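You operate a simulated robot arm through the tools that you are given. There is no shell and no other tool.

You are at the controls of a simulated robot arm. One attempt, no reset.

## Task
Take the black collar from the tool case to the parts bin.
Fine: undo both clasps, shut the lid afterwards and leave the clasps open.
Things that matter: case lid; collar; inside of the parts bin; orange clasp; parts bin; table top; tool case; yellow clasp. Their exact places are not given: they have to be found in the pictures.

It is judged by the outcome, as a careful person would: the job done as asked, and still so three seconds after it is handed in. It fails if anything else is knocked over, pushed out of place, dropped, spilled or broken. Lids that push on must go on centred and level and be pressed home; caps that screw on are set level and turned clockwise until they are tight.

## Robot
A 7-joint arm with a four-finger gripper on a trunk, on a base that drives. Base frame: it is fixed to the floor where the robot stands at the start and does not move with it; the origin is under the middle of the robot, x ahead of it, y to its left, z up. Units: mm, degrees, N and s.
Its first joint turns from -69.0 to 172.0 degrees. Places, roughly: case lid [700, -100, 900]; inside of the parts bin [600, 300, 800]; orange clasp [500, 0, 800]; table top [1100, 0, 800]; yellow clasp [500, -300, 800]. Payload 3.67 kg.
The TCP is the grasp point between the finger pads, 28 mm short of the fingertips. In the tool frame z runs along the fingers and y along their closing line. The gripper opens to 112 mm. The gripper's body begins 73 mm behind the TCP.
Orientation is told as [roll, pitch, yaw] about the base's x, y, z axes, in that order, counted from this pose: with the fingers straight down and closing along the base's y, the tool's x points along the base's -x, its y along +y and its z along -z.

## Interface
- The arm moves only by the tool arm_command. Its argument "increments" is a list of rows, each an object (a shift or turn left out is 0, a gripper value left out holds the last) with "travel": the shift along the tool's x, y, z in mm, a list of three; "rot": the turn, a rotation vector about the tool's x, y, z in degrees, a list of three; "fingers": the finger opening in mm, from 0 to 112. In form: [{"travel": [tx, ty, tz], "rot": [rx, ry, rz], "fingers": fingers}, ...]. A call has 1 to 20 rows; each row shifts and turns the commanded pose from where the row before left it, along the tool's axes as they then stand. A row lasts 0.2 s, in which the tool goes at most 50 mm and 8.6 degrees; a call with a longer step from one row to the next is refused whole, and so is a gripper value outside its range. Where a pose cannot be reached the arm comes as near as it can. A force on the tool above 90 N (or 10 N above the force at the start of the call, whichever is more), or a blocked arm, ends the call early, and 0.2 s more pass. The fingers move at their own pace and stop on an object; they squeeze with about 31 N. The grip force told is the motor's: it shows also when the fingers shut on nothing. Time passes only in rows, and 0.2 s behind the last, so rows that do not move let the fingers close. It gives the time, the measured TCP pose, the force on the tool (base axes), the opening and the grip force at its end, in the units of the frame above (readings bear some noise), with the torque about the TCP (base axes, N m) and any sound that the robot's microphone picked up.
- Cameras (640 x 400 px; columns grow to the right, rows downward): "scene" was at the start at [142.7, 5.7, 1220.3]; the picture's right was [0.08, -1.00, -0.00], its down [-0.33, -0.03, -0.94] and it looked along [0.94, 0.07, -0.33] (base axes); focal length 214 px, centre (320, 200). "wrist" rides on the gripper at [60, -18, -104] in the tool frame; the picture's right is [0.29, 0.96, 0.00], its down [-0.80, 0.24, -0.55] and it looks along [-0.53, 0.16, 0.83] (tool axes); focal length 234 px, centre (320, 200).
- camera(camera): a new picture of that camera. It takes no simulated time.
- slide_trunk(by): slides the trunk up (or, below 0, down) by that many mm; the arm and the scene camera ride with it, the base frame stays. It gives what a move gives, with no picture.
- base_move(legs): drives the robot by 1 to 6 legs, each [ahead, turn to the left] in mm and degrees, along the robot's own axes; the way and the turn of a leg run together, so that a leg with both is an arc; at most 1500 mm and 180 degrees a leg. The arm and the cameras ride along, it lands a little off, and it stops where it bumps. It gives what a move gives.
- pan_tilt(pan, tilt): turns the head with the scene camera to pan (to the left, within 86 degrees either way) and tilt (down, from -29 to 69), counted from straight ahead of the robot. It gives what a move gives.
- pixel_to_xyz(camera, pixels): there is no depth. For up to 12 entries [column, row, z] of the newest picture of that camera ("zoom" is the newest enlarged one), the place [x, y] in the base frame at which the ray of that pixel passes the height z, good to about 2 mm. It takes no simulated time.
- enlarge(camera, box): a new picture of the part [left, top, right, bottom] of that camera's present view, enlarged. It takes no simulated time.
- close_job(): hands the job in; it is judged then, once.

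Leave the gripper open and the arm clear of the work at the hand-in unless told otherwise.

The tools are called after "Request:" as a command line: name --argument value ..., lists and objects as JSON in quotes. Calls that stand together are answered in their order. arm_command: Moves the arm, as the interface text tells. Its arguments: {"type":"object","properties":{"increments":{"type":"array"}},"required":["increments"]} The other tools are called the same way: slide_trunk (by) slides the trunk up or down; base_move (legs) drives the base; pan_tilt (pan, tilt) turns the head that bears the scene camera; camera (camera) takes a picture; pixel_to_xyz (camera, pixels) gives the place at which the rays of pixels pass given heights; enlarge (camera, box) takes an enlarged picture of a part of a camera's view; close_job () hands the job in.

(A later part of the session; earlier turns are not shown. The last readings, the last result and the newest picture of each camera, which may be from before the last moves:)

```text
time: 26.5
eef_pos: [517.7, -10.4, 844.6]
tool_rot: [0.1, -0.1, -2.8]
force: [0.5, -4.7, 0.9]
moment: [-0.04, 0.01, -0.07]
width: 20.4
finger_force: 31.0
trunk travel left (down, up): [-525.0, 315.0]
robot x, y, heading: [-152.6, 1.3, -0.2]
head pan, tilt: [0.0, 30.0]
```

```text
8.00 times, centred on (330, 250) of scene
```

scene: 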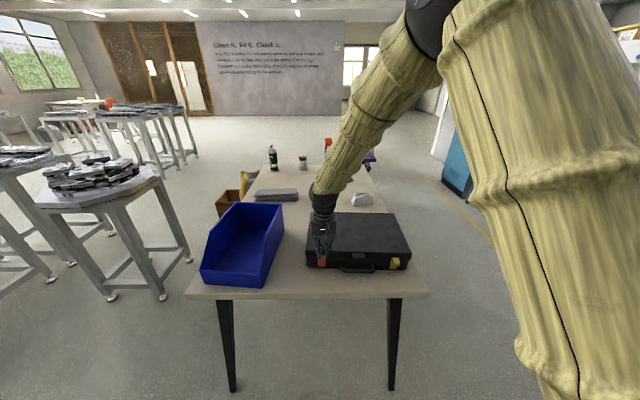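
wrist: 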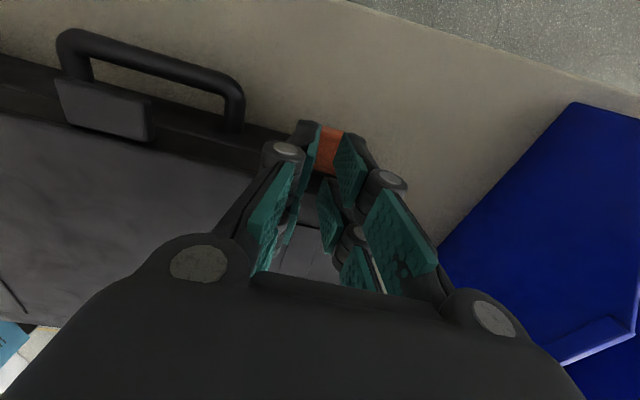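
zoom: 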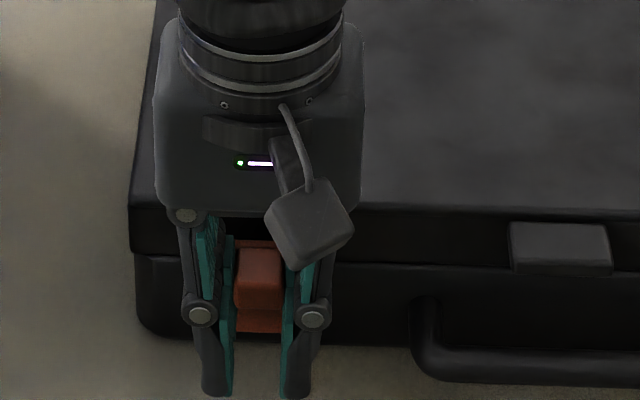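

The lug is gripped at 20 mm width. I'll draw it outward and down in small steps and watch the force, so the case doesn't slide.

Request:
arm_command --increments '[{"travel": [1.5, 0, 1], "fingers": 0}, {"travel": [1.5, 0, 1], "fingers": 0}, {"travel": [0, 0, 0], "fingers": 0}]'

```text
time: 27.3
eef_pos: [515.0, -9.4, 843.5]
tool_rot: [0.0, -0.3, -2.8]
force: [13.2, -3.2, 11.6]
moment: [-0.09, -0.86, 0.03]
width: 20.0
finger_force: 30.7
trunk travel left (down, up): [-525.0, 315.0]
robot x, y, heading: [-151.4, -1.2, 0.0]
head pan, tilt: [0.0, 30.0]
```

The pull is 13 N out and 12 N down, but the grip also carries a 0.67 N·m twist against opening, because the tool isn't turning with the clasp. I'll turn the tool with it, pitching in the opening direction in small steps.

Request:
arm_command --increments '[{"rot": [0, -2, 0], "fingers": 0}, {"rot": [0, -2, 0], "fingers": 0}, {"rot": [0, 0, 0], "fingers": 0}]'

```text
time: 28.1
eef_pos: [512.1, -9.9, 839.3]
tool_rot: [0.0, -3.9, -2.8]
force: [-3.7, 2.2, -0.3]
moment: [0.05, 0.46, 0.02]
width: 20.0
finger_force: 31.0
trunk travel left (down, up): [-525.0, 315.0]
robot x, y, heading: [-153.0, 1.2, -0.1]
head pan, tilt: [0.0, 30.0]
```

The force dropped and the tool moved 5 mm along the arc, so the clasp has let go of its keeper. I'll continue along the arc in small steps.

Request:
arm_command --increments '[{"travel": [2.3, 0, 2.3], "rot": [0, -4, 0], "fingers": 0}, {"travel": [2.3, 0, 2.3], "rot": [0, -4, 0], "fingers": 0}, {"rot": [0, 0, 0], "fingers": 0}]'

Request:
enlarge --camera "scene" --box '[290, 225, 370, 275]'

Request:
enlarge --camera "wrist" --box '[220, 90, 420, 215]'

```text
time: 28.9
eef_pos: [510.8, -16.5, 835.1]
tool_rot: [1.1, -11.6, -3.9]
force: [1.2, -2.5, -0.1]
moment: [-0.39, 0.29, 0.2]
width: 20.4
finger_force: 30.7
trunk travel left (down, up): [-525.0, 315.0]
robot x, y, heading: [-156.9, 2.8, -0.1]
head pan, tilt: [0.0, 30.0]
```

```text
8.00 times, centred on (330, 250) of scene
```

zoom: 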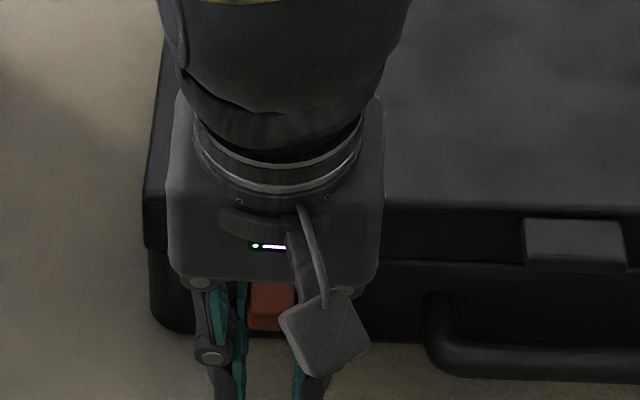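

```text
3.20 times, centred on (320, 152) of wrist
```

zoom: 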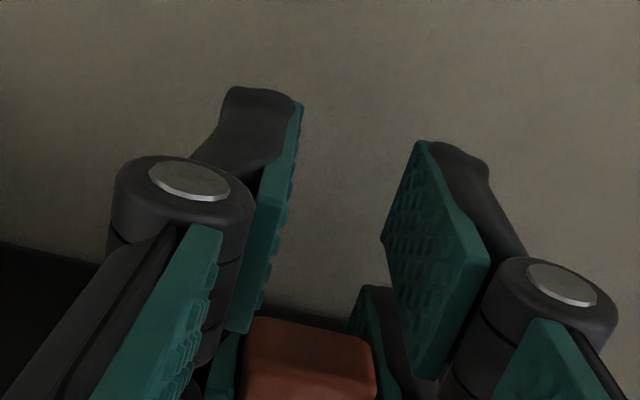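

The TCP's y shifted by about 6 mm, and in the zoom the case looks shifted about 1.4 px. I'll check whether the case moved or only the camera, by comparing fixed features such as the bin and table.

Request:
camera --camera "scene"

Request:
enlarge --camera "scene" --box '[260, 190, 400, 278]'

```text
taken
```

scene: 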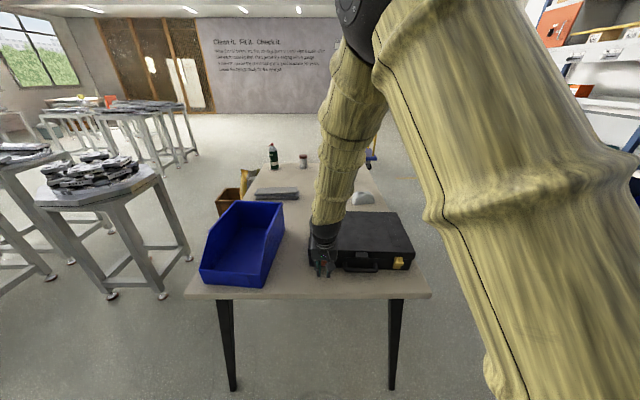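

```text
4.55 times, centred on (330, 234) of scene
```

zoom: 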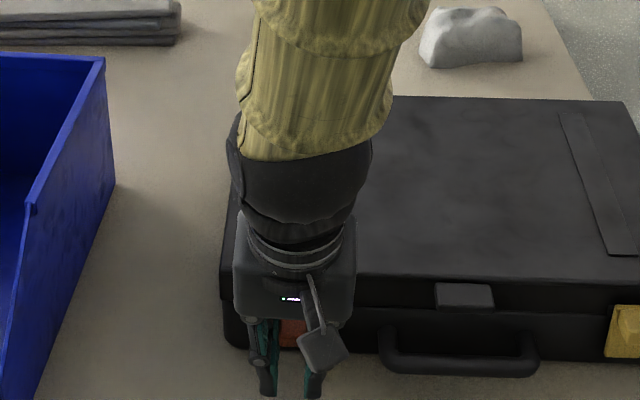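

The bin and stone are at the same pixels but the case moved about 1.5 px, roughly 6 mm to the right. The arm's elbow swung during that step and drifted sideways. I'll hold still briefly and re-read the pose before doing anything else.

Request:
arm_command --increments '[{"rot": [0, 0, 0], "fingers": 0}, {"rot": [0, 0, 0], "fingers": 0}]'

```text
time: 29.5
eef_pos: [510.8, -13.8, 838.2]
tool_rot: [1.2, -11.7, -3.9]
force: [2.7, -2.4, -0.2]
moment: [-0.22, 0.41, 0.09]
width: 20.2
finger_force: 30.5
trunk travel left (down, up): [-525.0, 315.0]
robot x, y, heading: [-155.0, 0.2, 0.2]
head pan, tilt: [0.0, 30.0]
```

Forces are small, so I'll continue the arc in single small steps and check the sideways drift each time.

Request:
arm_command --increments '[{"travel": [2.0, 0, 2.5], "rot": [0, -3, 0], "fingers": 0}, {"travel": [2.0, 0, 2.5], "rot": [0, -3, 0], "fingers": 0}, {"rot": [0, 0, 0], "fingers": 0}, {"rot": [0, 0, 0], "fingers": 0}]'

Request:
enlarge --camera "scene" --box '[260, 190, 400, 278]'

Request:
camera --camera "wrist"

```text
time: 30.5
eef_pos: [514.0, -19.9, 835.7]
tool_rot: [3.5, -17.3, -6.2]
force: [1.2, -0.5, -12.2]
moment: [-0.38, 0.49, 0.3]
width: 21.0
finger_force: 31.6
trunk travel left (down, up): [-525.0, 315.0]
robot x, y, heading: [-154.8, 4.1, -0.3]
head pan, tilt: [0.0, 30.0]
```

```text
4.55 times, centred on (330, 234) of scene
```

zoom: 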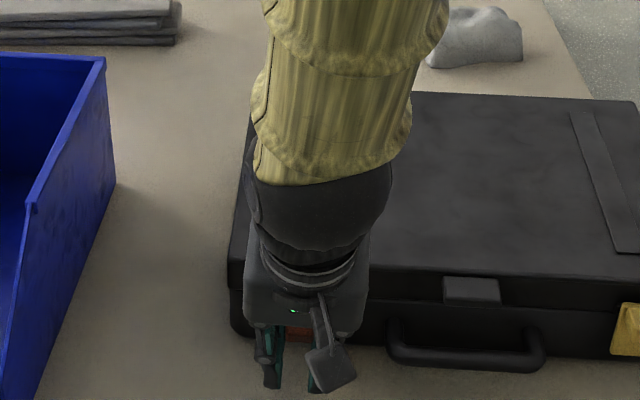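

```text
taken
```

wrist: 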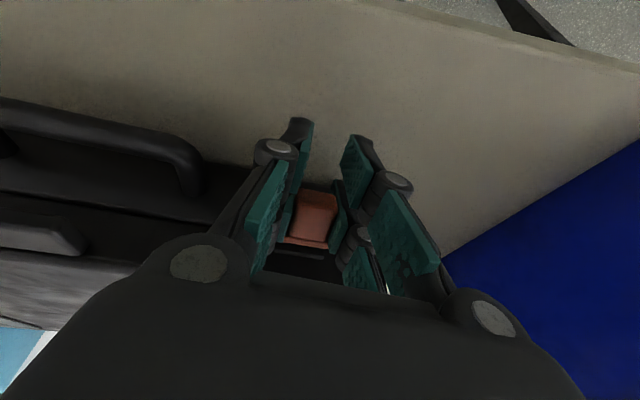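

The arm is yawing and dragging the case sideways, now about 12 mm in total. I'm stopping the pull here. I'll open the fingers to let go of the lug, then back off along the tool axis and look.

Request:
arm_command --increments '[{"fingers": 40}, {"fingers": 50}, {"fingers": 50}]'

Request:
camera --camera "wrist"

Request:
enlarge --camera "scene" --box '[260, 190, 400, 278]'

```text
time: 31.3
eef_pos: [514.1, -19.0, 840.5]
tool_rot: [3.6, -17.7, -6.2]
force: [0.6, -0.3, 0.0]
moment: [0.01, -0.06, -0.02]
width: 49.8
finger_force: 0.0
trunk travel left (down, up): [-525.0, 315.0]
robot x, y, heading: [-152.0, 0.1, -0.4]
head pan, tilt: [0.0, 30.0]
```

```text
taken
```

wrist: 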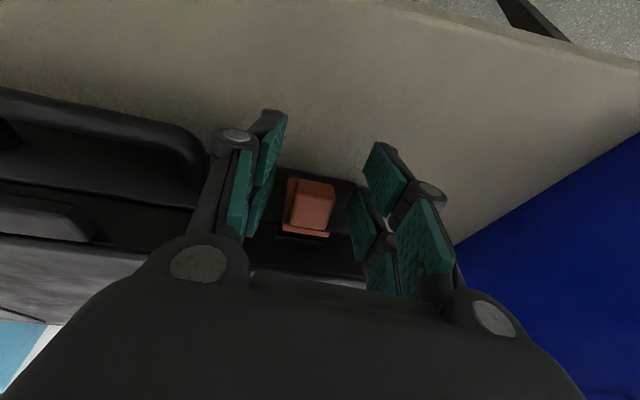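

```text
4.55 times, centred on (330, 234) of scene
```

zoom: 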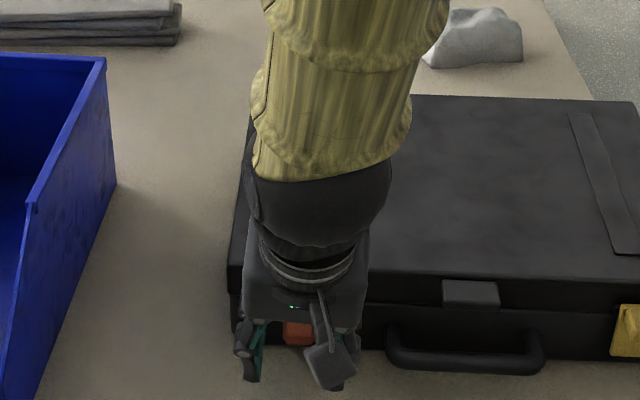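

After letting go, the clasp and its keeper are visible at wrist (308,207). I'll zoom in to see whether the plate is now off the keeper.

Request:
enlarge --camera "wrist" --box '[250, 160, 370, 260]'

```text
4.00 times, centred on (310, 210) of wrist
```

zoom: 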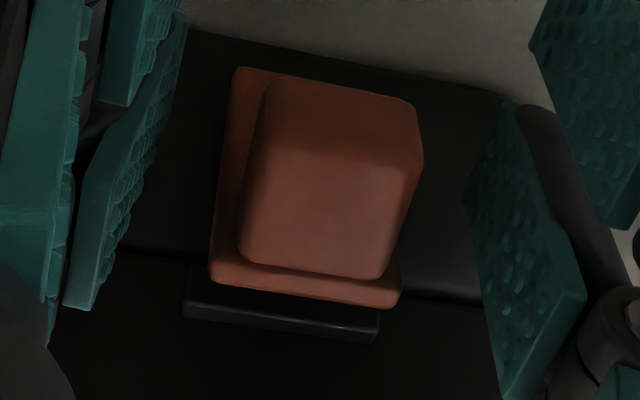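

The plate has come off the keeper and stays tilted outward, so it's released. I'll retreat upward, bring the tool back to vertical, and then push the plate further down from behind.

Request:
arm_command --increments '[{"travel": [0, 0, -30], "fingers": 50}, {"travel": [0, 0, -30], "fingers": 50}, {"travel": [0, 0, -20], "rot": [0, 5.9, 0], "fingers": 50}, {"rot": [0, 5.9, 0], "fingers": 50}, {"rot": [0, 5.9, 0], "fingers": 50}, {"fingers": 50}]'

Request:
camera --camera "wrist"

Request:
camera --camera "scene"

```text
time: 32.7
eef_pos: [480.6, -9.2, 909.0]
tool_rot: [0.1, -0.4, -2.8]
force: [-0.3, -0.4, 0.9]
moment: [0.01, 0.01, -0.01]
width: 49.9
finger_force: 0.1
trunk travel left (down, up): [-525.0, 315.0]
robot x, y, heading: [-150.5, 1.1, -0.1]
head pan, tilt: [0.0, 30.0]
```

```text
taken
```

wrist: 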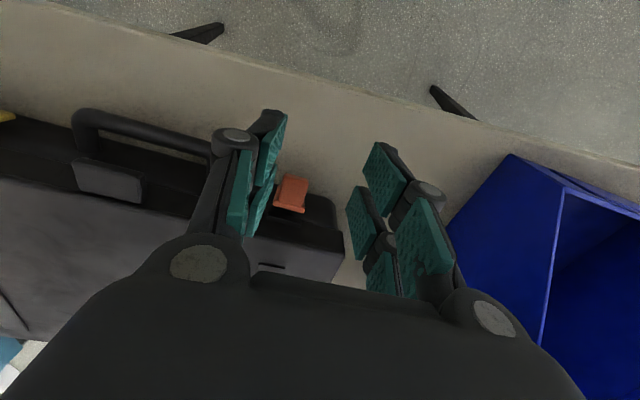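

```text
taken
```

scene: 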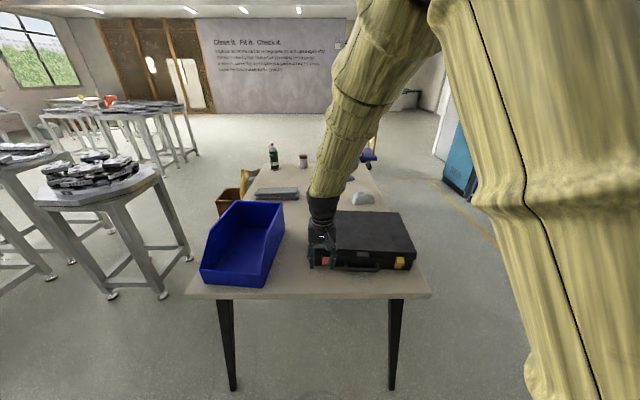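

The tool is back at yaw −2.8, so the commands hold and the arm just couldn't track the pitched pose. I'll keep the tool vertical from here. Now to measure how far the case moved.

Request:
enlarge --camera "scene" --box '[295, 200, 425, 281]'

Request:
enlarge --camera "wrist" --box '[200, 140, 380, 290]'

```text
4.92 times, centred on (360, 240) of scene
```

zoom: 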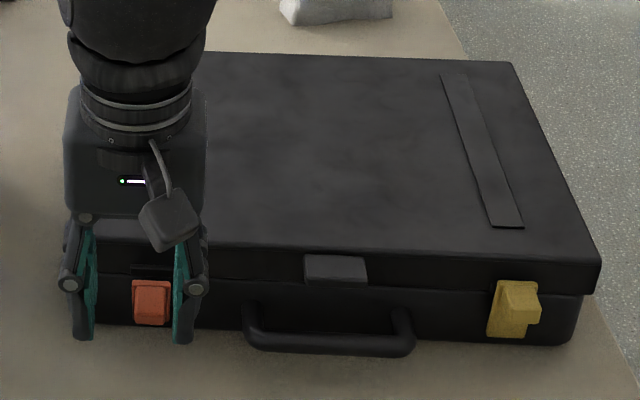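

```text
2.67 times, centred on (290, 215) of wrist
```

zoom: 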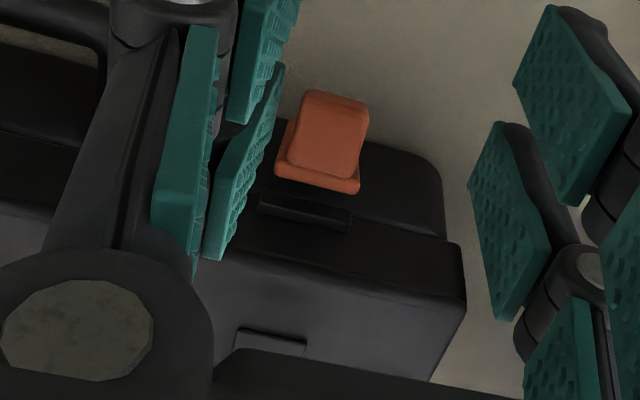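

Request:
pixel_to_xyz --camera "scene" --pixels '[[417.2, 252.4, 868], [398.6, 212.6, 868], [337, 212, 868]]'

Request:
pixel_to_xyz --camera "wrist" --pixels '[[373.6, 253.6, 868], [373.5, 232, 848], [303, 208, 845], [335, 212, 845], [338, 178, 840], [316, 174, 840], [297, 212, 855], [331, 224, 855]]'

```text
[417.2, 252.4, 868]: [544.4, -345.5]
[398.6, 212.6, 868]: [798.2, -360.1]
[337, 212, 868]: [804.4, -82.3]
```

```text
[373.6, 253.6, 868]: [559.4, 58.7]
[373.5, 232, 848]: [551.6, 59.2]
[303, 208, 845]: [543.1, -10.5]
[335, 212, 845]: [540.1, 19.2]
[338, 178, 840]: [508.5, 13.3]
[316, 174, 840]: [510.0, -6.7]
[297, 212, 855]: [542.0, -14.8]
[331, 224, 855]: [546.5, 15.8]
```

I mis-scaled that zoom because the box is widened to keep its aspect. I'll recompute with the right pixel positions: lid corner (343.6, 253.6), lug front corners (284.4,174.5) and (308.7,179.4), plate top corners (274,204) and (305,211).

Request:
pixel_to_xyz --camera "wrist" --pixels '[[343.6, 253.6, 868], [284.4, 174.5, 838], [308.7, 179.4, 838], [273.9, 203.8, 850], [305, 211, 850]]'

Request:
pixel_to_xyz --camera "scene" --pixels '[[417.2, 252.4, 868], [325.9, 261.2, 840], [398.6, 212.6, 868]]'

```text
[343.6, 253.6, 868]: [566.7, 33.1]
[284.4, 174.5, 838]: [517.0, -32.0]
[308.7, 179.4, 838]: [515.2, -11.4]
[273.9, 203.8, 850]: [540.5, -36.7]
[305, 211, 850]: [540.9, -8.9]
```

```text
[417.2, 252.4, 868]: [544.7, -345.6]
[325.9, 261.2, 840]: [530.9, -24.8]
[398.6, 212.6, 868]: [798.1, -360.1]
```

Corrected: the lid corners are now at (567, 33) and (545, −346), so the case slid about 13 mm sideways. I'll be more careful from here. The orange plate is tilted out about 15°, with the lug at y ≈ −22 and its outer edge at x ≈ 516. I'll close the fingers and place the far prongs on the lug's top outer part, then swing it down along an arc.

Request:
arm_command --increments '[{"travel": [-21.4, -11.5, 0], "fingers": 0}, {"travel": [0, 0, 12], "fingers": 0}, {"travel": [0, 0, 14], "fingers": 0}, {"travel": [0, 0, 0], "fingers": 0}]'

Request:
enlarge --camera "scene" --box '[285, 220, 365, 270]'

Request:
camera --camera "wrist"

```text
time: 33.7
eef_pos: [502.9, -24.2, 882.3]
tool_rot: [0.2, -0.4, -2.8]
force: [-0.1, 0.4, 0.7]
moment: [0.04, -0.01, -0.05]
width: 0.0
finger_force: 31.0
trunk travel left (down, up): [-525.0, 315.0]
robot x, y, heading: [-153.3, -1.7, -0.3]
head pan, tilt: [0.0, 30.0]
```

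```text
8.00 times, centred on (325, 245) of scene
```

zoom: 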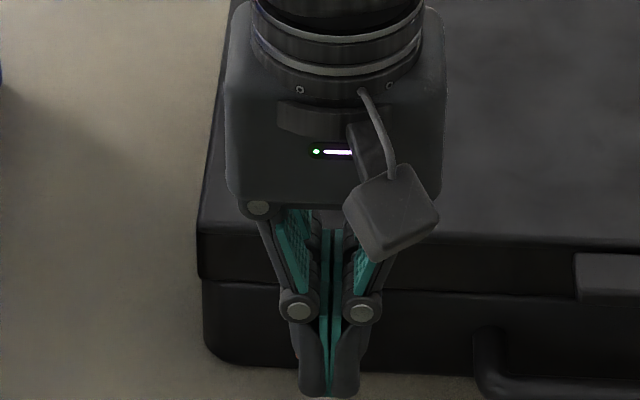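

```text
taken
```

wrist: 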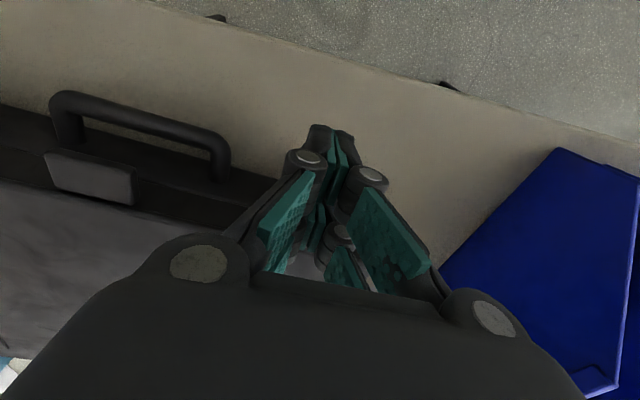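

The clasp is hidden behind the closed fingers, but the numbers place the far prongs over the lug. I'll start the arc gently.

Request:
arm_command --increments '[{"travel": [0, 0, 5], "fingers": 0}, {"travel": [1.5, 0, 4], "fingers": 0}, {"travel": [2.5, 0, 2], "fingers": 0}, {"travel": [3, 0, 2.5], "fingers": 0}]'

```text
time: 34.7
eef_pos: [494.3, -23.0, 869.7]
tool_rot: [0.1, -0.4, -2.8]
force: [-9.1, 1.1, 9.6]
moment: [0.02, -0.03, -0.01]
width: 6.0
finger_force: 31.0
trunk travel left (down, up): [-525.0, 315.0]
robot x, y, heading: [-155.6, 0.8, -0.4]
head pan, tilt: [0.0, 30.0]
```

The contact force is about 13 N along the expected direction and the tool is following the arc. Continuing.

Request:
arm_command --increments '[{"travel": [2.5, 0, 3], "fingers": 0}, {"travel": [2.5, 0, 3], "fingers": 0}, {"travel": [2.2, 0, 3.4], "fingers": 0}, {"travel": [2.2, 0, 3.4], "fingers": 0}]'

Request:
enlarge --camera "scene" --box '[285, 220, 365, 270]'

```text
time: 35.7
eef_pos: [485.4, -19.9, 854.8]
tool_rot: [0.2, -0.4, -2.9]
force: [-5.2, -0.7, 2.2]
moment: [-0.04, 0.09, -0.04]
width: 6.1
finger_force: 30.8
trunk travel left (down, up): [-525.0, 315.0]
robot x, y, heading: [-155.8, 0.5, -0.3]
head pan, tilt: [0.0, 30.0]
```

```text
8.00 times, centred on (325, 245) of scene
```

zoom: 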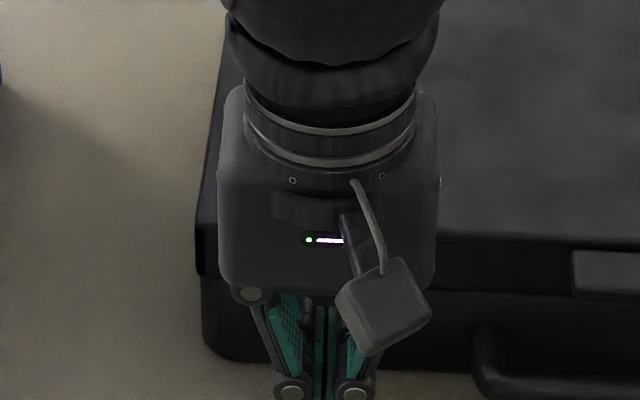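

The case edge is at the same pixels (197, 250), so it hasn't moved. Forces are low, so I'll continue the arc down.

Request:
arm_command --increments '[{"travel": [1.5, 0, 3.5], "fingers": 0}, {"travel": [1, 0, 3.5], "fingers": 0}, {"travel": [0.8, 0, 4], "fingers": 0}, {"travel": [0.5, 0, 4], "fingers": 0}, {"travel": [0, 0, 0], "fingers": 0}]'

```text
time: 36.9
eef_pos: [480.9, -20.6, 839.5]
tool_rot: [0.1, -0.5, -2.8]
force: [-8.8, 3.0, 13.3]
moment: [0.02, -0.12, 0.04]
width: 6.0
finger_force: 30.9
trunk travel left (down, up): [-525.0, 315.0]
robot x, y, heading: [-152.9, 1.0, -0.1]
head pan, tilt: [0.0, 30.0]
```

I'll lift off and look at the clasp's state now.

Request:
arm_command --increments '[{"travel": [2, 0, -10], "fingers": 0}, {"travel": [0, 0, -40], "fingers": 50}, {"travel": [0, 10, -40], "fingers": 112}, {"travel": [0, 0, 0], "fingers": 112}]'

Request:
camera --camera "wrist"

Request:
enlarge --camera "scene" --box '[285, 210, 413, 290]'

```text
time: 37.9
eef_pos: [483.8, -9.2, 928.3]
tool_rot: [0.2, -0.4, -2.8]
force: [-0.5, 0.0, -0.1]
moment: [0.02, 0.02, 0.01]
width: 111.8
finger_force: 0.1
trunk travel left (down, up): [-525.0, 315.0]
robot x, y, heading: [-156.9, -2.4, 0.0]
head pan, tilt: [0.0, 30.0]
```

```text
taken
```

wrist: 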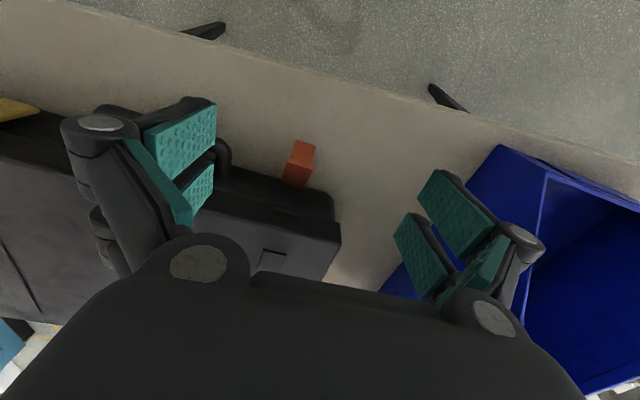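

```text
5.00 times, centred on (349, 250) of scene
```

zoom: 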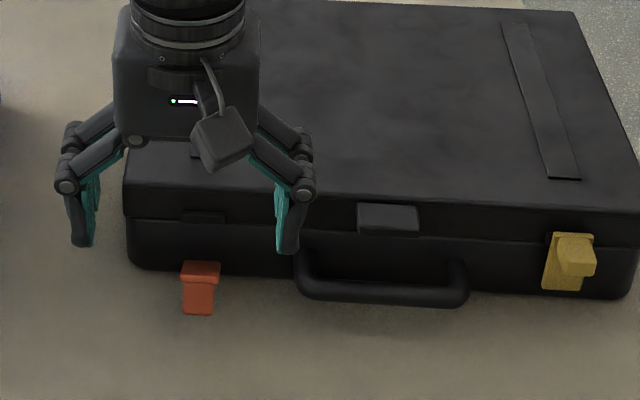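

The orange clasp is now swung out to nearly horizontal and stays there. Next is the yellow clasp, so I'll move across at this safe height.

Request:
arm_command --increments '[{"travel": [-1.9, -39.7, -5], "fingers": 112}, {"travel": [-1.9, -39.7, 0], "fingers": 112}, {"travel": [-1.9, -39.7, 0], "fingers": 80}, {"travel": [-1.9, -39.7, 0], "fingers": 60}, {"travel": [-1.9, -39.7, 0], "fingers": 60}, {"travel": [-1.9, -39.7, 0], "fingers": 60}, {"travel": [-1.9, -39.7, 5], "fingers": 60}]'

Request:
camera --camera "wrist"

Request:
camera --camera "scene"

```text
time: 39.5
eef_pos: [482.2, -290.3, 929.4]
tool_rot: [0.2, -0.4, -2.8]
force: [-0.4, -0.4, 0.0]
moment: [0.05, -0.02, -0.01]
width: 59.9
finger_force: 0.0
trunk travel left (down, up): [-525.0, 315.0]
robot x, y, heading: [-158.8, -2.8, -0.4]
head pan, tilt: [0.0, 30.0]
```

```text
taken
```

wrist: 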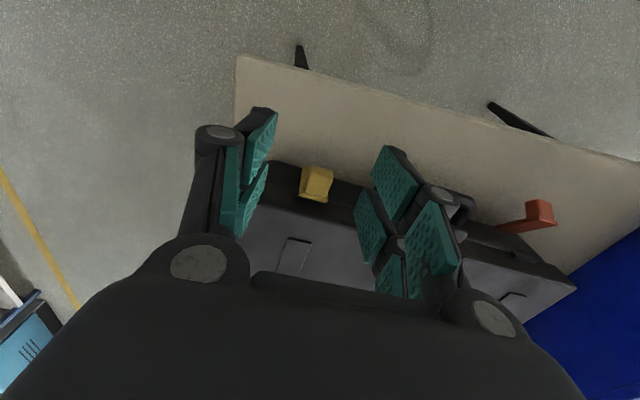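

```text
taken
```

scene: 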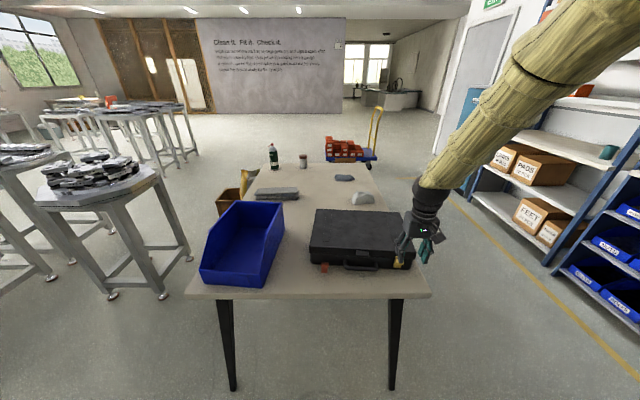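

The yellow lug shows at wrist (316,184), and the orange clasp in the right part looks open. I'll zoom in and measure the yellow lug's edges.

Request:
enlarge --camera "wrist" --box '[256, 145, 384, 225]'

Request:
enlarge --camera "wrist" --box '[460, 180, 588, 260]'

```text
5.00 times, centred on (320, 185) of wrist
```

zoom: 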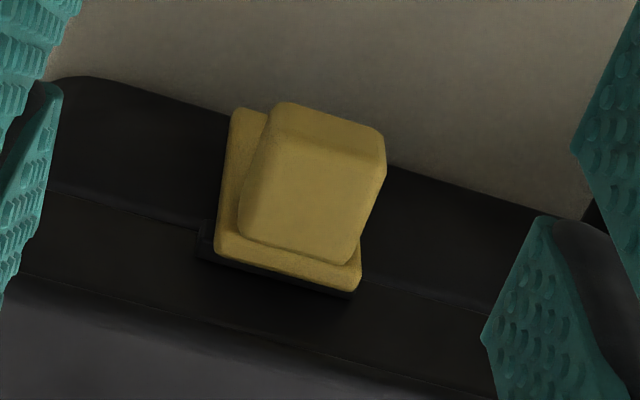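

```text
5.00 times, centred on (524, 220) of wrist
```

zoom: 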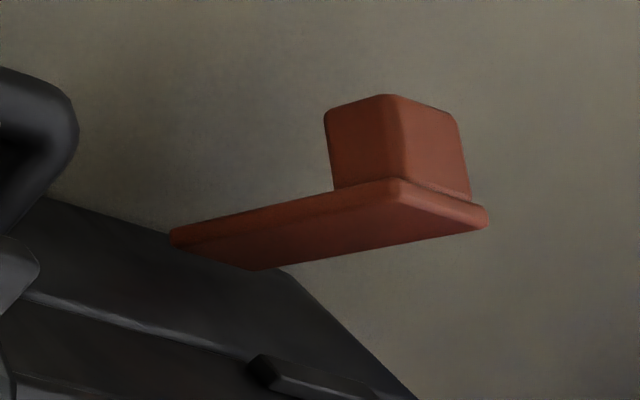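

Request:
pixel_to_xyz --camera "wrist" --pixels '[[299, 193, 856], [328, 200, 856], [311.6, 169.4, 847], [333, 178, 847], [304, 192, 852], [327, 197.4, 852]]'

Request:
enlarge --camera "scene" --box '[350, 215, 446, 275]'

```text
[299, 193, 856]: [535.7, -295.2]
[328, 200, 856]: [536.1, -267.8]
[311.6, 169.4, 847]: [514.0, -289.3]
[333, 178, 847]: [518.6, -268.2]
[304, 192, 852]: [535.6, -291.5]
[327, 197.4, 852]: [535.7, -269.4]
```

```text
6.67 times, centred on (398, 245) of scene
```

zoom: 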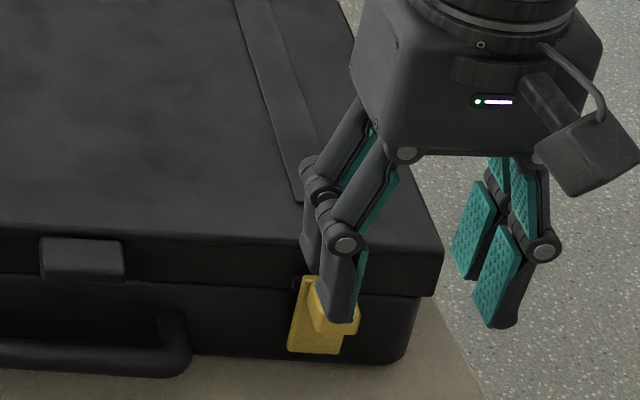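

The yellow lug spans x ≈ 515–534 and y −291 to −269, so its centre is at −280. I'll press on its outer end: the far prongs' inner edge at x ≈ 521 means TCP x ≈ 495. First I'll position above it with the fingers closed.

Request:
arm_command --increments '[{"travel": [-12.3, 10.4, 0], "fingers": 0}, {"travel": [0, 0, 20], "fingers": 0}, {"travel": [0, 0, 20], "fingers": 0}, {"travel": [0, 0, 4], "fingers": 0}, {"travel": [0, 0, 0], "fingers": 0}]'

Request:
enlarge --camera "scene" --box '[350, 215, 446, 275]'

```text
time: 40.7
eef_pos: [495.4, -277.7, 885.8]
tool_rot: [0.1, -0.3, -2.9]
force: [-0.1, 0.9, -0.1]
moment: [-0.01, 0.02, 0.02]
width: 0.1
finger_force: 31.5
trunk travel left (down, up): [-525.0, 315.0]
robot x, y, heading: [-154.1, 1.2, -0.1]
head pan, tilt: [0.0, 30.0]
```

```text
6.67 times, centred on (398, 245) of scene
```

zoom: 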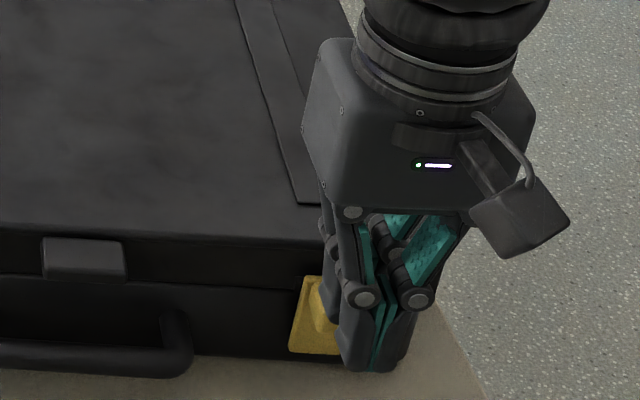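

In place above the lug's outer end. Pressing down gently in small steps.

Request:
arm_command --increments '[{"travel": [0, 0, 4], "fingers": 0}, {"travel": [0, 0, 3], "fingers": 0}, {"travel": [0, 0, 2], "fingers": 0}, {"travel": [0, 0, 0], "fingers": 0}]'

```text
time: 41.7
eef_pos: [492.8, -277.6, 878.4]
tool_rot: [0.0, -0.6, -2.8]
force: [-11.7, 6.6, 30.0]
moment: [0.12, -0.44, 0.17]
width: 6.0
finger_force: 30.9
trunk travel left (down, up): [-525.0, 315.0]
robot x, y, heading: [-155.2, -3.8, 0.0]
head pan, tilt: [0.0, 30.0]
```

30 N at x ≈ 518, right on the lug's outer end. Pressing a bit more.

Request:
arm_command --increments '[{"travel": [0, 0, 1], "fingers": 0}, {"travel": [0, 0, 1], "fingers": 0}, {"travel": [0, 0, 0], "fingers": 0}]'

```text
time: 42.5
eef_pos: [490.4, -277.6, 878.3]
tool_rot: [0.1, -0.6, -2.8]
force: [-14.8, -0.1, 31.9]
moment: [-0.3, -0.37, 0.21]
width: 6.1
finger_force: 31.0
trunk travel left (down, up): [-525.0, 315.0]
robot x, y, heading: [-155.4, 1.0, -0.2]
head pan, tilt: [0.0, 30.0]
```

The tips are sliding outward on the sloped lug top, so pressing isn't effective here. I'll use what released the orange one: grip the lug's sides, pull slightly out and down, then a small 4° turn only. Lifting and opening first.

Request:
arm_command --increments '[{"travel": [0, 0, -10], "fingers": 0}, {"travel": [0, 0, -12], "fingers": 50}, {"travel": [-16, -2.0, 0], "fingers": 50}, {"travel": [0, 0, 0], "fingers": 50}]'

Request:
enlarge --camera "wrist" --box '[224, 100, 416, 220]'

```text
time: 43.5
eef_pos: [509.4, -282.0, 898.0]
tool_rot: [0.1, -0.4, -2.8]
force: [-0.7, -0.2, -0.4]
moment: [0.02, 0.02, 0.0]
width: 50.1
finger_force: 0.1
trunk travel left (down, up): [-525.0, 315.0]
robot x, y, heading: [-151.0, 1.8, -0.3]
head pan, tilt: [0.0, 30.0]
```

```text
3.33 times, centred on (320, 160) of wrist
```

zoom: 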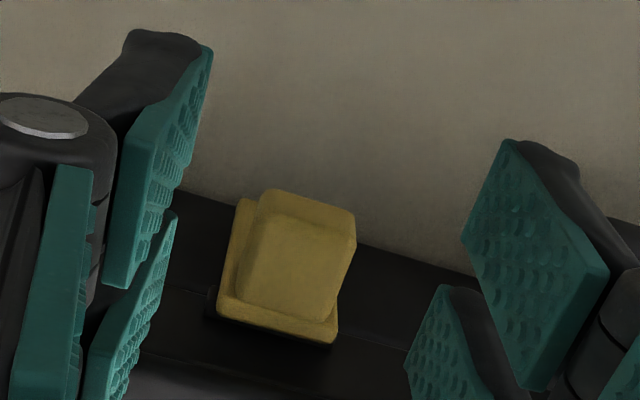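

Request:
pixel_to_xyz --camera "wrist" --pixels '[[306.5, 157, 845], [330.5, 164.5, 845], [290, 190, 856], [325, 200.5, 856]]'

```text
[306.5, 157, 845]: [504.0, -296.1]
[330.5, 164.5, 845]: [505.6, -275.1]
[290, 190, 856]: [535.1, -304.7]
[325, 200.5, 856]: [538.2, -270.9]
```

Good alignment: the lug is midway between the far prongs. I'll lower 54 mm in steps and close.

Request:
arm_command --increments '[{"travel": [0, -0.5, 15], "fingers": 50}, {"travel": [0, -0.5, 15], "fingers": 50}, {"travel": [0, 0, 14], "fingers": 50}, {"travel": [0, 0, 10], "fingers": 50}, {"travel": [0, 0, 0], "fingers": 50}]'

Request:
enlarge --camera "scene" --box '[350, 225, 446, 285]'

```text
time: 44.7
eef_pos: [509.4, -283.4, 841.9]
tool_rot: [0.1, -0.5, -2.8]
force: [0.4, 0.1, -0.2]
moment: [0.0, -0.01, 0.01]
width: 50.0
finger_force: 0.1
trunk travel left (down, up): [-525.0, 315.0]
robot x, y, heading: [-157.0, -4.1, -0.2]
head pan, tilt: [0.0, 30.0]
```

```text
6.67 times, centred on (398, 255) of scene
```

zoom: 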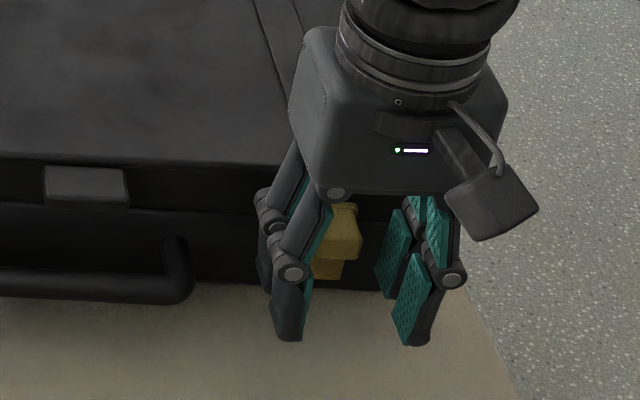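

No contact, and the lug is between the prongs. Closing now.

Request:
arm_command --increments '[{"fingers": 30}, {"fingers": 0}, {"fingers": 0}, {"fingers": 0}]'

Request:
enlarge --camera "scene" --box '[350, 225, 446, 285]'

```text
time: 45.7
eef_pos: [508.4, -283.2, 842.2]
tool_rot: [0.1, -0.3, -2.7]
force: [-0.6, 5.6, -0.6]
moment: [-0.04, 0.06, -0.32]
width: 20.1
finger_force: 30.3
trunk travel left (down, up): [-525.0, 315.0]
robot x, y, heading: [-153.5, -1.9, -0.1]
head pan, tilt: [0.0, 30.0]
```

```text
6.67 times, centred on (398, 255) of scene
```

zoom: 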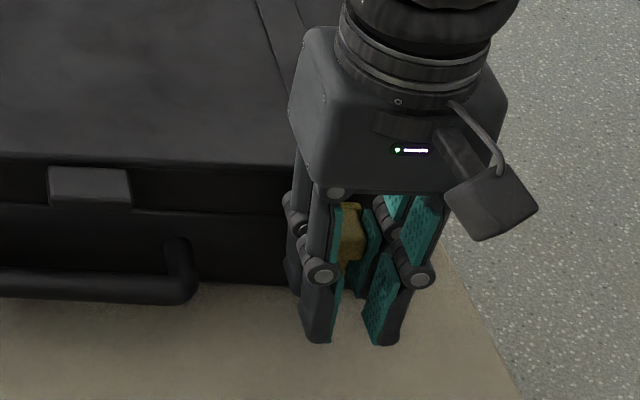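

Gripped at 20 mm. Now a small out-and-down pull, then a 4° turn, as before.

Request:
arm_command --increments '[{"travel": [1.2, 0.6, 0.8], "rot": [0, -1, 0], "fingers": 0}, {"travel": [1.2, 0.4, 0.8], "rot": [0, -1, 0], "fingers": 0}, {"travel": [0.6, 0, 0.6], "rot": [0, -1, 0], "fingers": 0}, {"fingers": 0}]'

```text
time: 46.7
eef_pos: [507.5, -282.3, 840.7]
tool_rot: [0.1, -3.4, -2.7]
force: [4.8, 0.4, -0.1]
moment: [-0.06, -0.15, -0.43]
width: 20.1
finger_force: 30.6
trunk travel left (down, up): [-525.0, 315.0]
robot x, y, heading: [-154.2, -1.7, -0.1]
head pan, tilt: [0.0, 30.0]
```

Forces are still small. I'll continue with two more small steps.

Request:
arm_command --increments '[{"travel": [1.5, 0, 1.2], "rot": [0, -1, 0], "fingers": 0}, {"travel": [1.5, 0, 1.2], "rot": [0, -1, 0], "fingers": 0}, {"fingers": 0}]'

Request:
enlarge --camera "scene" --box '[350, 225, 446, 285]'

```text
time: 47.5
eef_pos: [503.9, -282.6, 839.0]
tool_rot: [0.1, -5.7, -2.8]
force: [11.2, -2.7, 13.7]
moment: [-0.12, -0.92, -0.44]
width: 20.6
finger_force: 31.0
trunk travel left (down, up): [-525.0, 315.0]
robot x, y, heading: [-152.0, 2.5, -0.4]
head pan, tilt: [0.0, 30.0]
```

```text
6.67 times, centred on (398, 255) of scene
```

zoom: 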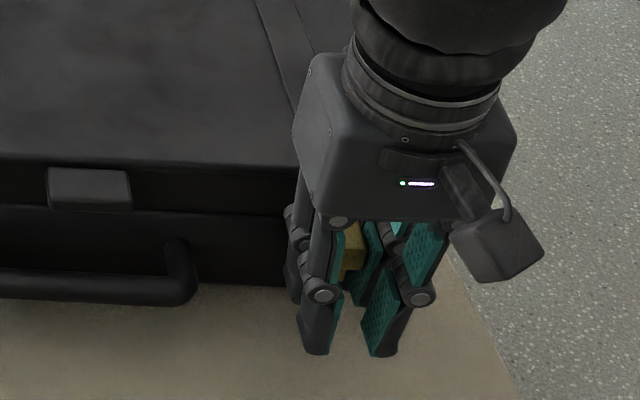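

This is the same loading I had on the orange clasp just before it released. Now a small in-place turn of 3°.

Request:
arm_command --increments '[{"rot": [0, -1.5, 0], "fingers": 0}, {"rot": [0, -1.5, 0], "fingers": 0}, {"fingers": 0}]'

```text
time: 48.3
eef_pos: [502.0, -282.1, 837.2]
tool_rot: [0.0, -8.3, -2.8]
force: [-1.7, 3.1, -0.8]
moment: [0.02, 0.17, -0.4]
width: 20.4
finger_force: 30.8
trunk travel left (down, up): [-525.0, 315.0]
robot x, y, heading: [-155.8, 1.0, -0.0]
head pan, tilt: [0.0, 30.0]
```

The force fell to near zero, so the yellow clasp has let go too. I'll take it a little further from the keeper, watching for sideways drift.

Request:
arm_command --increments '[{"travel": [1.5, 0, 1.8], "rot": [0, -2, 0], "fingers": 0}, {"travel": [1.5, 0, 1.8], "rot": [0, -1.5, 0], "fingers": 0}, {"fingers": 0}]'

```text
time: 49.1
eef_pos: [500.6, -283.1, 833.8]
tool_rot: [0.0, -12.0, -2.9]
force: [-2.1, -2.7, 2.9]
moment: [0.05, -0.03, -0.52]
width: 20.0
finger_force: 31.4
trunk travel left (down, up): [-525.0, 315.0]
robot x, y, heading: [-153.9, 2.9, -0.1]
head pan, tilt: [0.0, 30.0]
```

No drift here. Two more small arc steps, then I'll release.

Request:
arm_command --increments '[{"travel": [2.3, 0, 2.0], "rot": [0, -3, 0], "fingers": 0}, {"travel": [2.0, 0, 1.5], "rot": [0, -2.5, 0], "fingers": 0}, {"fingers": 0}]'

```text
time: 49.9
eef_pos: [498.6, -282.8, 830.2]
tool_rot: [0.2, -17.5, -3.0]
force: [4.6, -6.4, 4.9]
moment: [0.07, -0.33, -0.61]
width: 20.1
finger_force: 31.1
trunk travel left (down, up): [-525.0, 315.0]
robot x, y, heading: [-155.3, 1.3, -0.4]
head pan, tilt: [0.0, 30.0]
```

Good. Now I'll release the lug and retreat upward along the tool axis, then set the tool vertical.

Request:
arm_command --increments '[{"fingers": 40}, {"fingers": 50}, {"travel": [0, 0, -25], "fingers": 50}, {"travel": [0, 0, -35], "fingers": 50}, {"travel": [0, 0, -20], "rot": [0, 6, 0], "fingers": 50}, {"rot": [0, 6, 0], "fingers": 50}, {"rot": [0, 5.3, 0], "fingers": 50}, {"fingers": 50}]'

Request:
camera --camera "wrist"

Request:
enlarge --camera "scene" --box '[295, 200, 423, 280]'

```text
time: 51.7
eef_pos: [474.0, -281.3, 905.8]
tool_rot: [0.0, -0.1, -2.8]
force: [0.3, 0.1, -0.5]
moment: [-0.01, -0.02, -0.02]
width: 50.1
finger_force: 0.0
trunk travel left (down, up): [-525.0, 315.0]
robot x, y, heading: [-151.7, 0.4, -0.2]
head pan, tilt: [0.0, 30.0]
```

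```text
taken
```

wrist: 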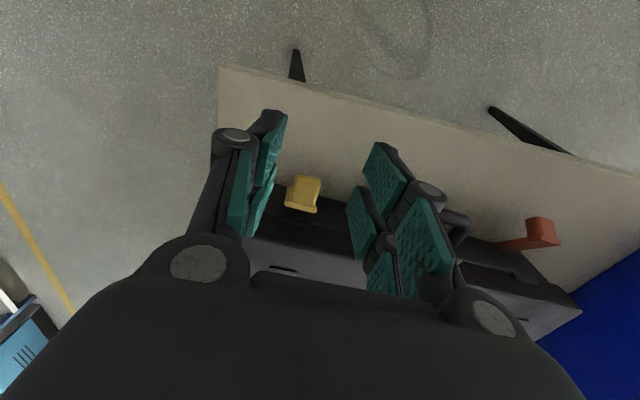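

```text
5.00 times, centred on (359, 240) of scene
```

zoom: 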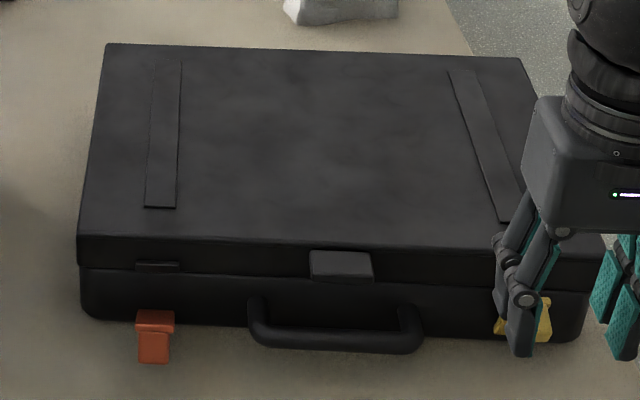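

Request:
enlarge --camera "wrist" --box '[240, 155, 368, 235]'

```text
5.00 times, centred on (304, 195) of wrist
```

zoom: 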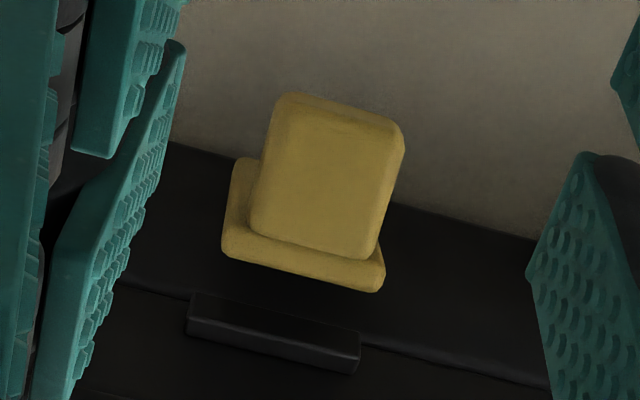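

The plate is clear of the keeper. I'll measure the lug front corners at (296,174) and (320.6,182) and the plate top at (285,206) and (316,213).

Request:
pixel_to_xyz --camera "wrist" --pixels '[[296, 174, 838], [320.6, 182, 838], [285, 206, 852], [316, 213, 852]]'

Request:
pixel_to_xyz --camera "scene" --pixels '[[310.6, 247, 868], [316.5, 208.6, 868], [399, 211.6, 868]]'

```text
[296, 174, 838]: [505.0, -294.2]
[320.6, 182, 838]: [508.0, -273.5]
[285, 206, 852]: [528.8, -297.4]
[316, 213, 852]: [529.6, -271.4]
```

```text
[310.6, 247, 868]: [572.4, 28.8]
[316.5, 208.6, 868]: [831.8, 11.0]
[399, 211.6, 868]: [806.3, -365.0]
```

The yellow lug's front is at x ≈ 506, y ≈ −284. I'll repeat the arc push that worked on the orange one, shifted by −9.5 mm in x.

Request:
arm_command --increments '[{"travel": [-19.1, -1.8, 0], "fingers": 0}, {"travel": [0, 0, 12], "fingers": 0}, {"travel": [0, 0, 12], "fingers": 0}, {"travel": [0, 0, 5], "fingers": 0}, {"travel": [1.5, 0, 4], "fingers": 0}, {"travel": [2.5, 0, 2], "fingers": 0}, {"travel": [3, 0, 2.5], "fingers": 0}]'

```text
time: 53.3
eef_pos: [486.1, -281.1, 870.7]
tool_rot: [0.0, -0.2, -2.8]
force: [-6.8, 3.5, 7.6]
moment: [0.09, -0.04, 0.09]
width: 6.1
finger_force: 30.9
trunk travel left (down, up): [-525.0, 315.0]
robot x, y, heading: [-152.1, 1.1, -0.1]
head pan, tilt: [0.0, 30.0]
```

Contact at about 10 N, as expected. Continuing the arc downward.

Request:
arm_command --increments '[{"travel": [2.5, 0, 3], "fingers": 0}, {"travel": [2.5, 0, 3], "fingers": 0}, {"travel": [2.2, 0, 3.4], "fingers": 0}, {"travel": [2.2, 0, 3.4], "fingers": 0}]'

Request:
enlarge --camera "scene" --box '[295, 200, 423, 280]'

```text
time: 54.3
eef_pos: [476.8, -282.4, 854.5]
tool_rot: [0.1, -0.2, -2.8]
force: [-3.7, 2.5, 1.6]
moment: [0.01, 0.05, 0.01]
width: 6.2
finger_force: 31.1
trunk travel left (down, up): [-525.0, 315.0]
robot x, y, heading: [-154.2, 2.4, -0.5]
head pan, tilt: [0.0, 30.0]
```

```text
5.00 times, centred on (359, 240) of scene
```

zoom: 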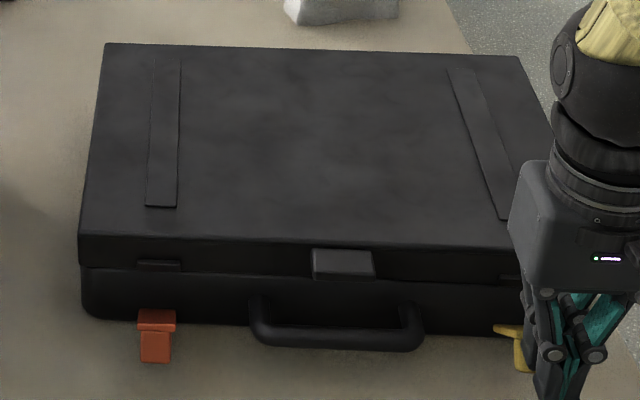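

The yellow clasp is swinging down and the case is at the same pixels. Finishing the last part of the arc.

Request:
arm_command --increments '[{"travel": [1.5, 0, 3.5], "fingers": 0}, {"travel": [1, 0, 3.5], "fingers": 0}, {"travel": [0.8, 0, 4], "fingers": 0}, {"travel": [0.5, 0, 4], "fingers": 0}, {"fingers": 0}]'

```text
time: 55.5
eef_pos: [473.0, -282.7, 840.9]
tool_rot: [0.1, -0.2, -2.8]
force: [-8.8, -2.5, 12.5]
moment: [-0.08, -0.13, -0.06]
width: 6.3
finger_force: 31.2
trunk travel left (down, up): [-525.0, 315.0]
robot x, y, heading: [-151.1, 0.1, -0.4]
head pan, tilt: [0.0, 30.0]
```

Now I'll lift off and move over the lid's middle lip to look at it closely, and check the yellow clasp on the way.

Request:
arm_command --increments '[{"travel": [2, 0, -10], "fingers": 0}, {"travel": [0, 0, -40], "fingers": 50}, {"travel": [0, 0, -45], "fingers": 80}, {"travel": [-2, 40, -5], "fingers": 80}, {"travel": [2, 45, 0], "fingers": 80}, {"travel": [2, 45, 0], "fingers": 80}, {"fingers": 80}]'

Request:
camera --camera "wrist"

Request:
enlarge --camera "scene" --box '[295, 200, 423, 280]'

```text
time: 57.1
eef_pos: [476.2, -154.5, 939.6]
tool_rot: [0.1, -0.1, -2.7]
force: [-0.5, -0.2, -0.4]
moment: [0.07, 0.01, -0.01]
width: 80.0
finger_force: 0.1
trunk travel left (down, up): [-525.0, 315.0]
robot x, y, heading: [-153.3, -2.1, -0.1]
head pan, tilt: [0.0, 30.0]
```

```text
taken
```

wrist: 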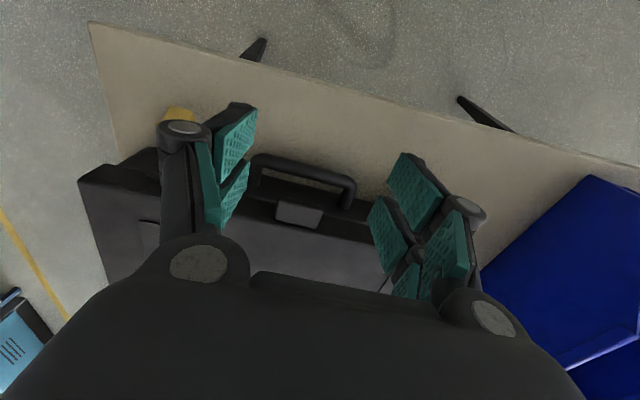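

```text
5.00 times, centred on (359, 240) of scene
```

zoom: 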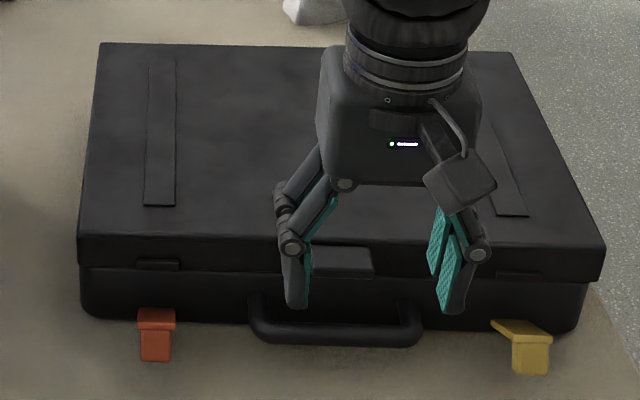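

Both clasps are open, sticking out in front of the case. Now the lid's lip at wrist (300,213).

Request:
enlarge --camera "wrist" --box '[236, 165, 364, 245]'

```text
5.00 times, centred on (300, 205) of wrist
```

zoom: 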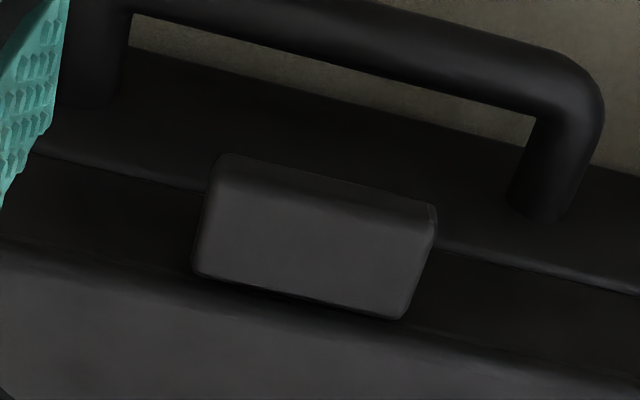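

Request:
enlarge --camera "scene" --box '[345, 240, 385, 265]'

Request:
pixel_to_xyz --camera "wrist" --pixels '[[275, 219.4, 862], [317, 228.6, 862], [279, 201, 862], [322.4, 209.4, 862], [279, 201, 852], [322.4, 209.4, 852], [279.6, 196, 845], [323, 206, 845]]'

```text
16.00 times, centred on (365, 252) of scene
```

zoom: 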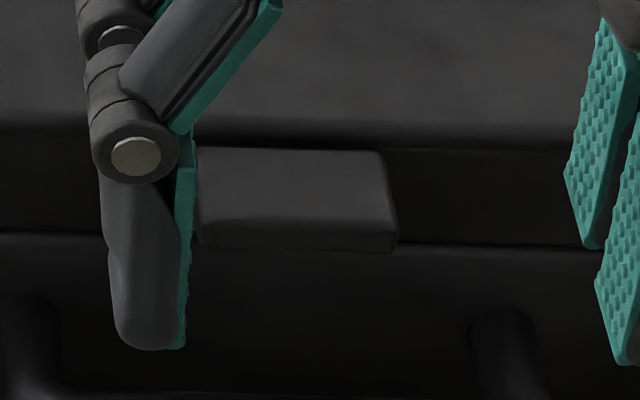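

```text
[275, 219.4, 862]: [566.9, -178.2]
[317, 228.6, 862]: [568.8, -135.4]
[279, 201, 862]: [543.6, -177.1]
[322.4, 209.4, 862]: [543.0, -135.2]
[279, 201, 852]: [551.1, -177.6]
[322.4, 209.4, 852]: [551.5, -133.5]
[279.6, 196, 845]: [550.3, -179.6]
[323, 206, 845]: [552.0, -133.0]
```

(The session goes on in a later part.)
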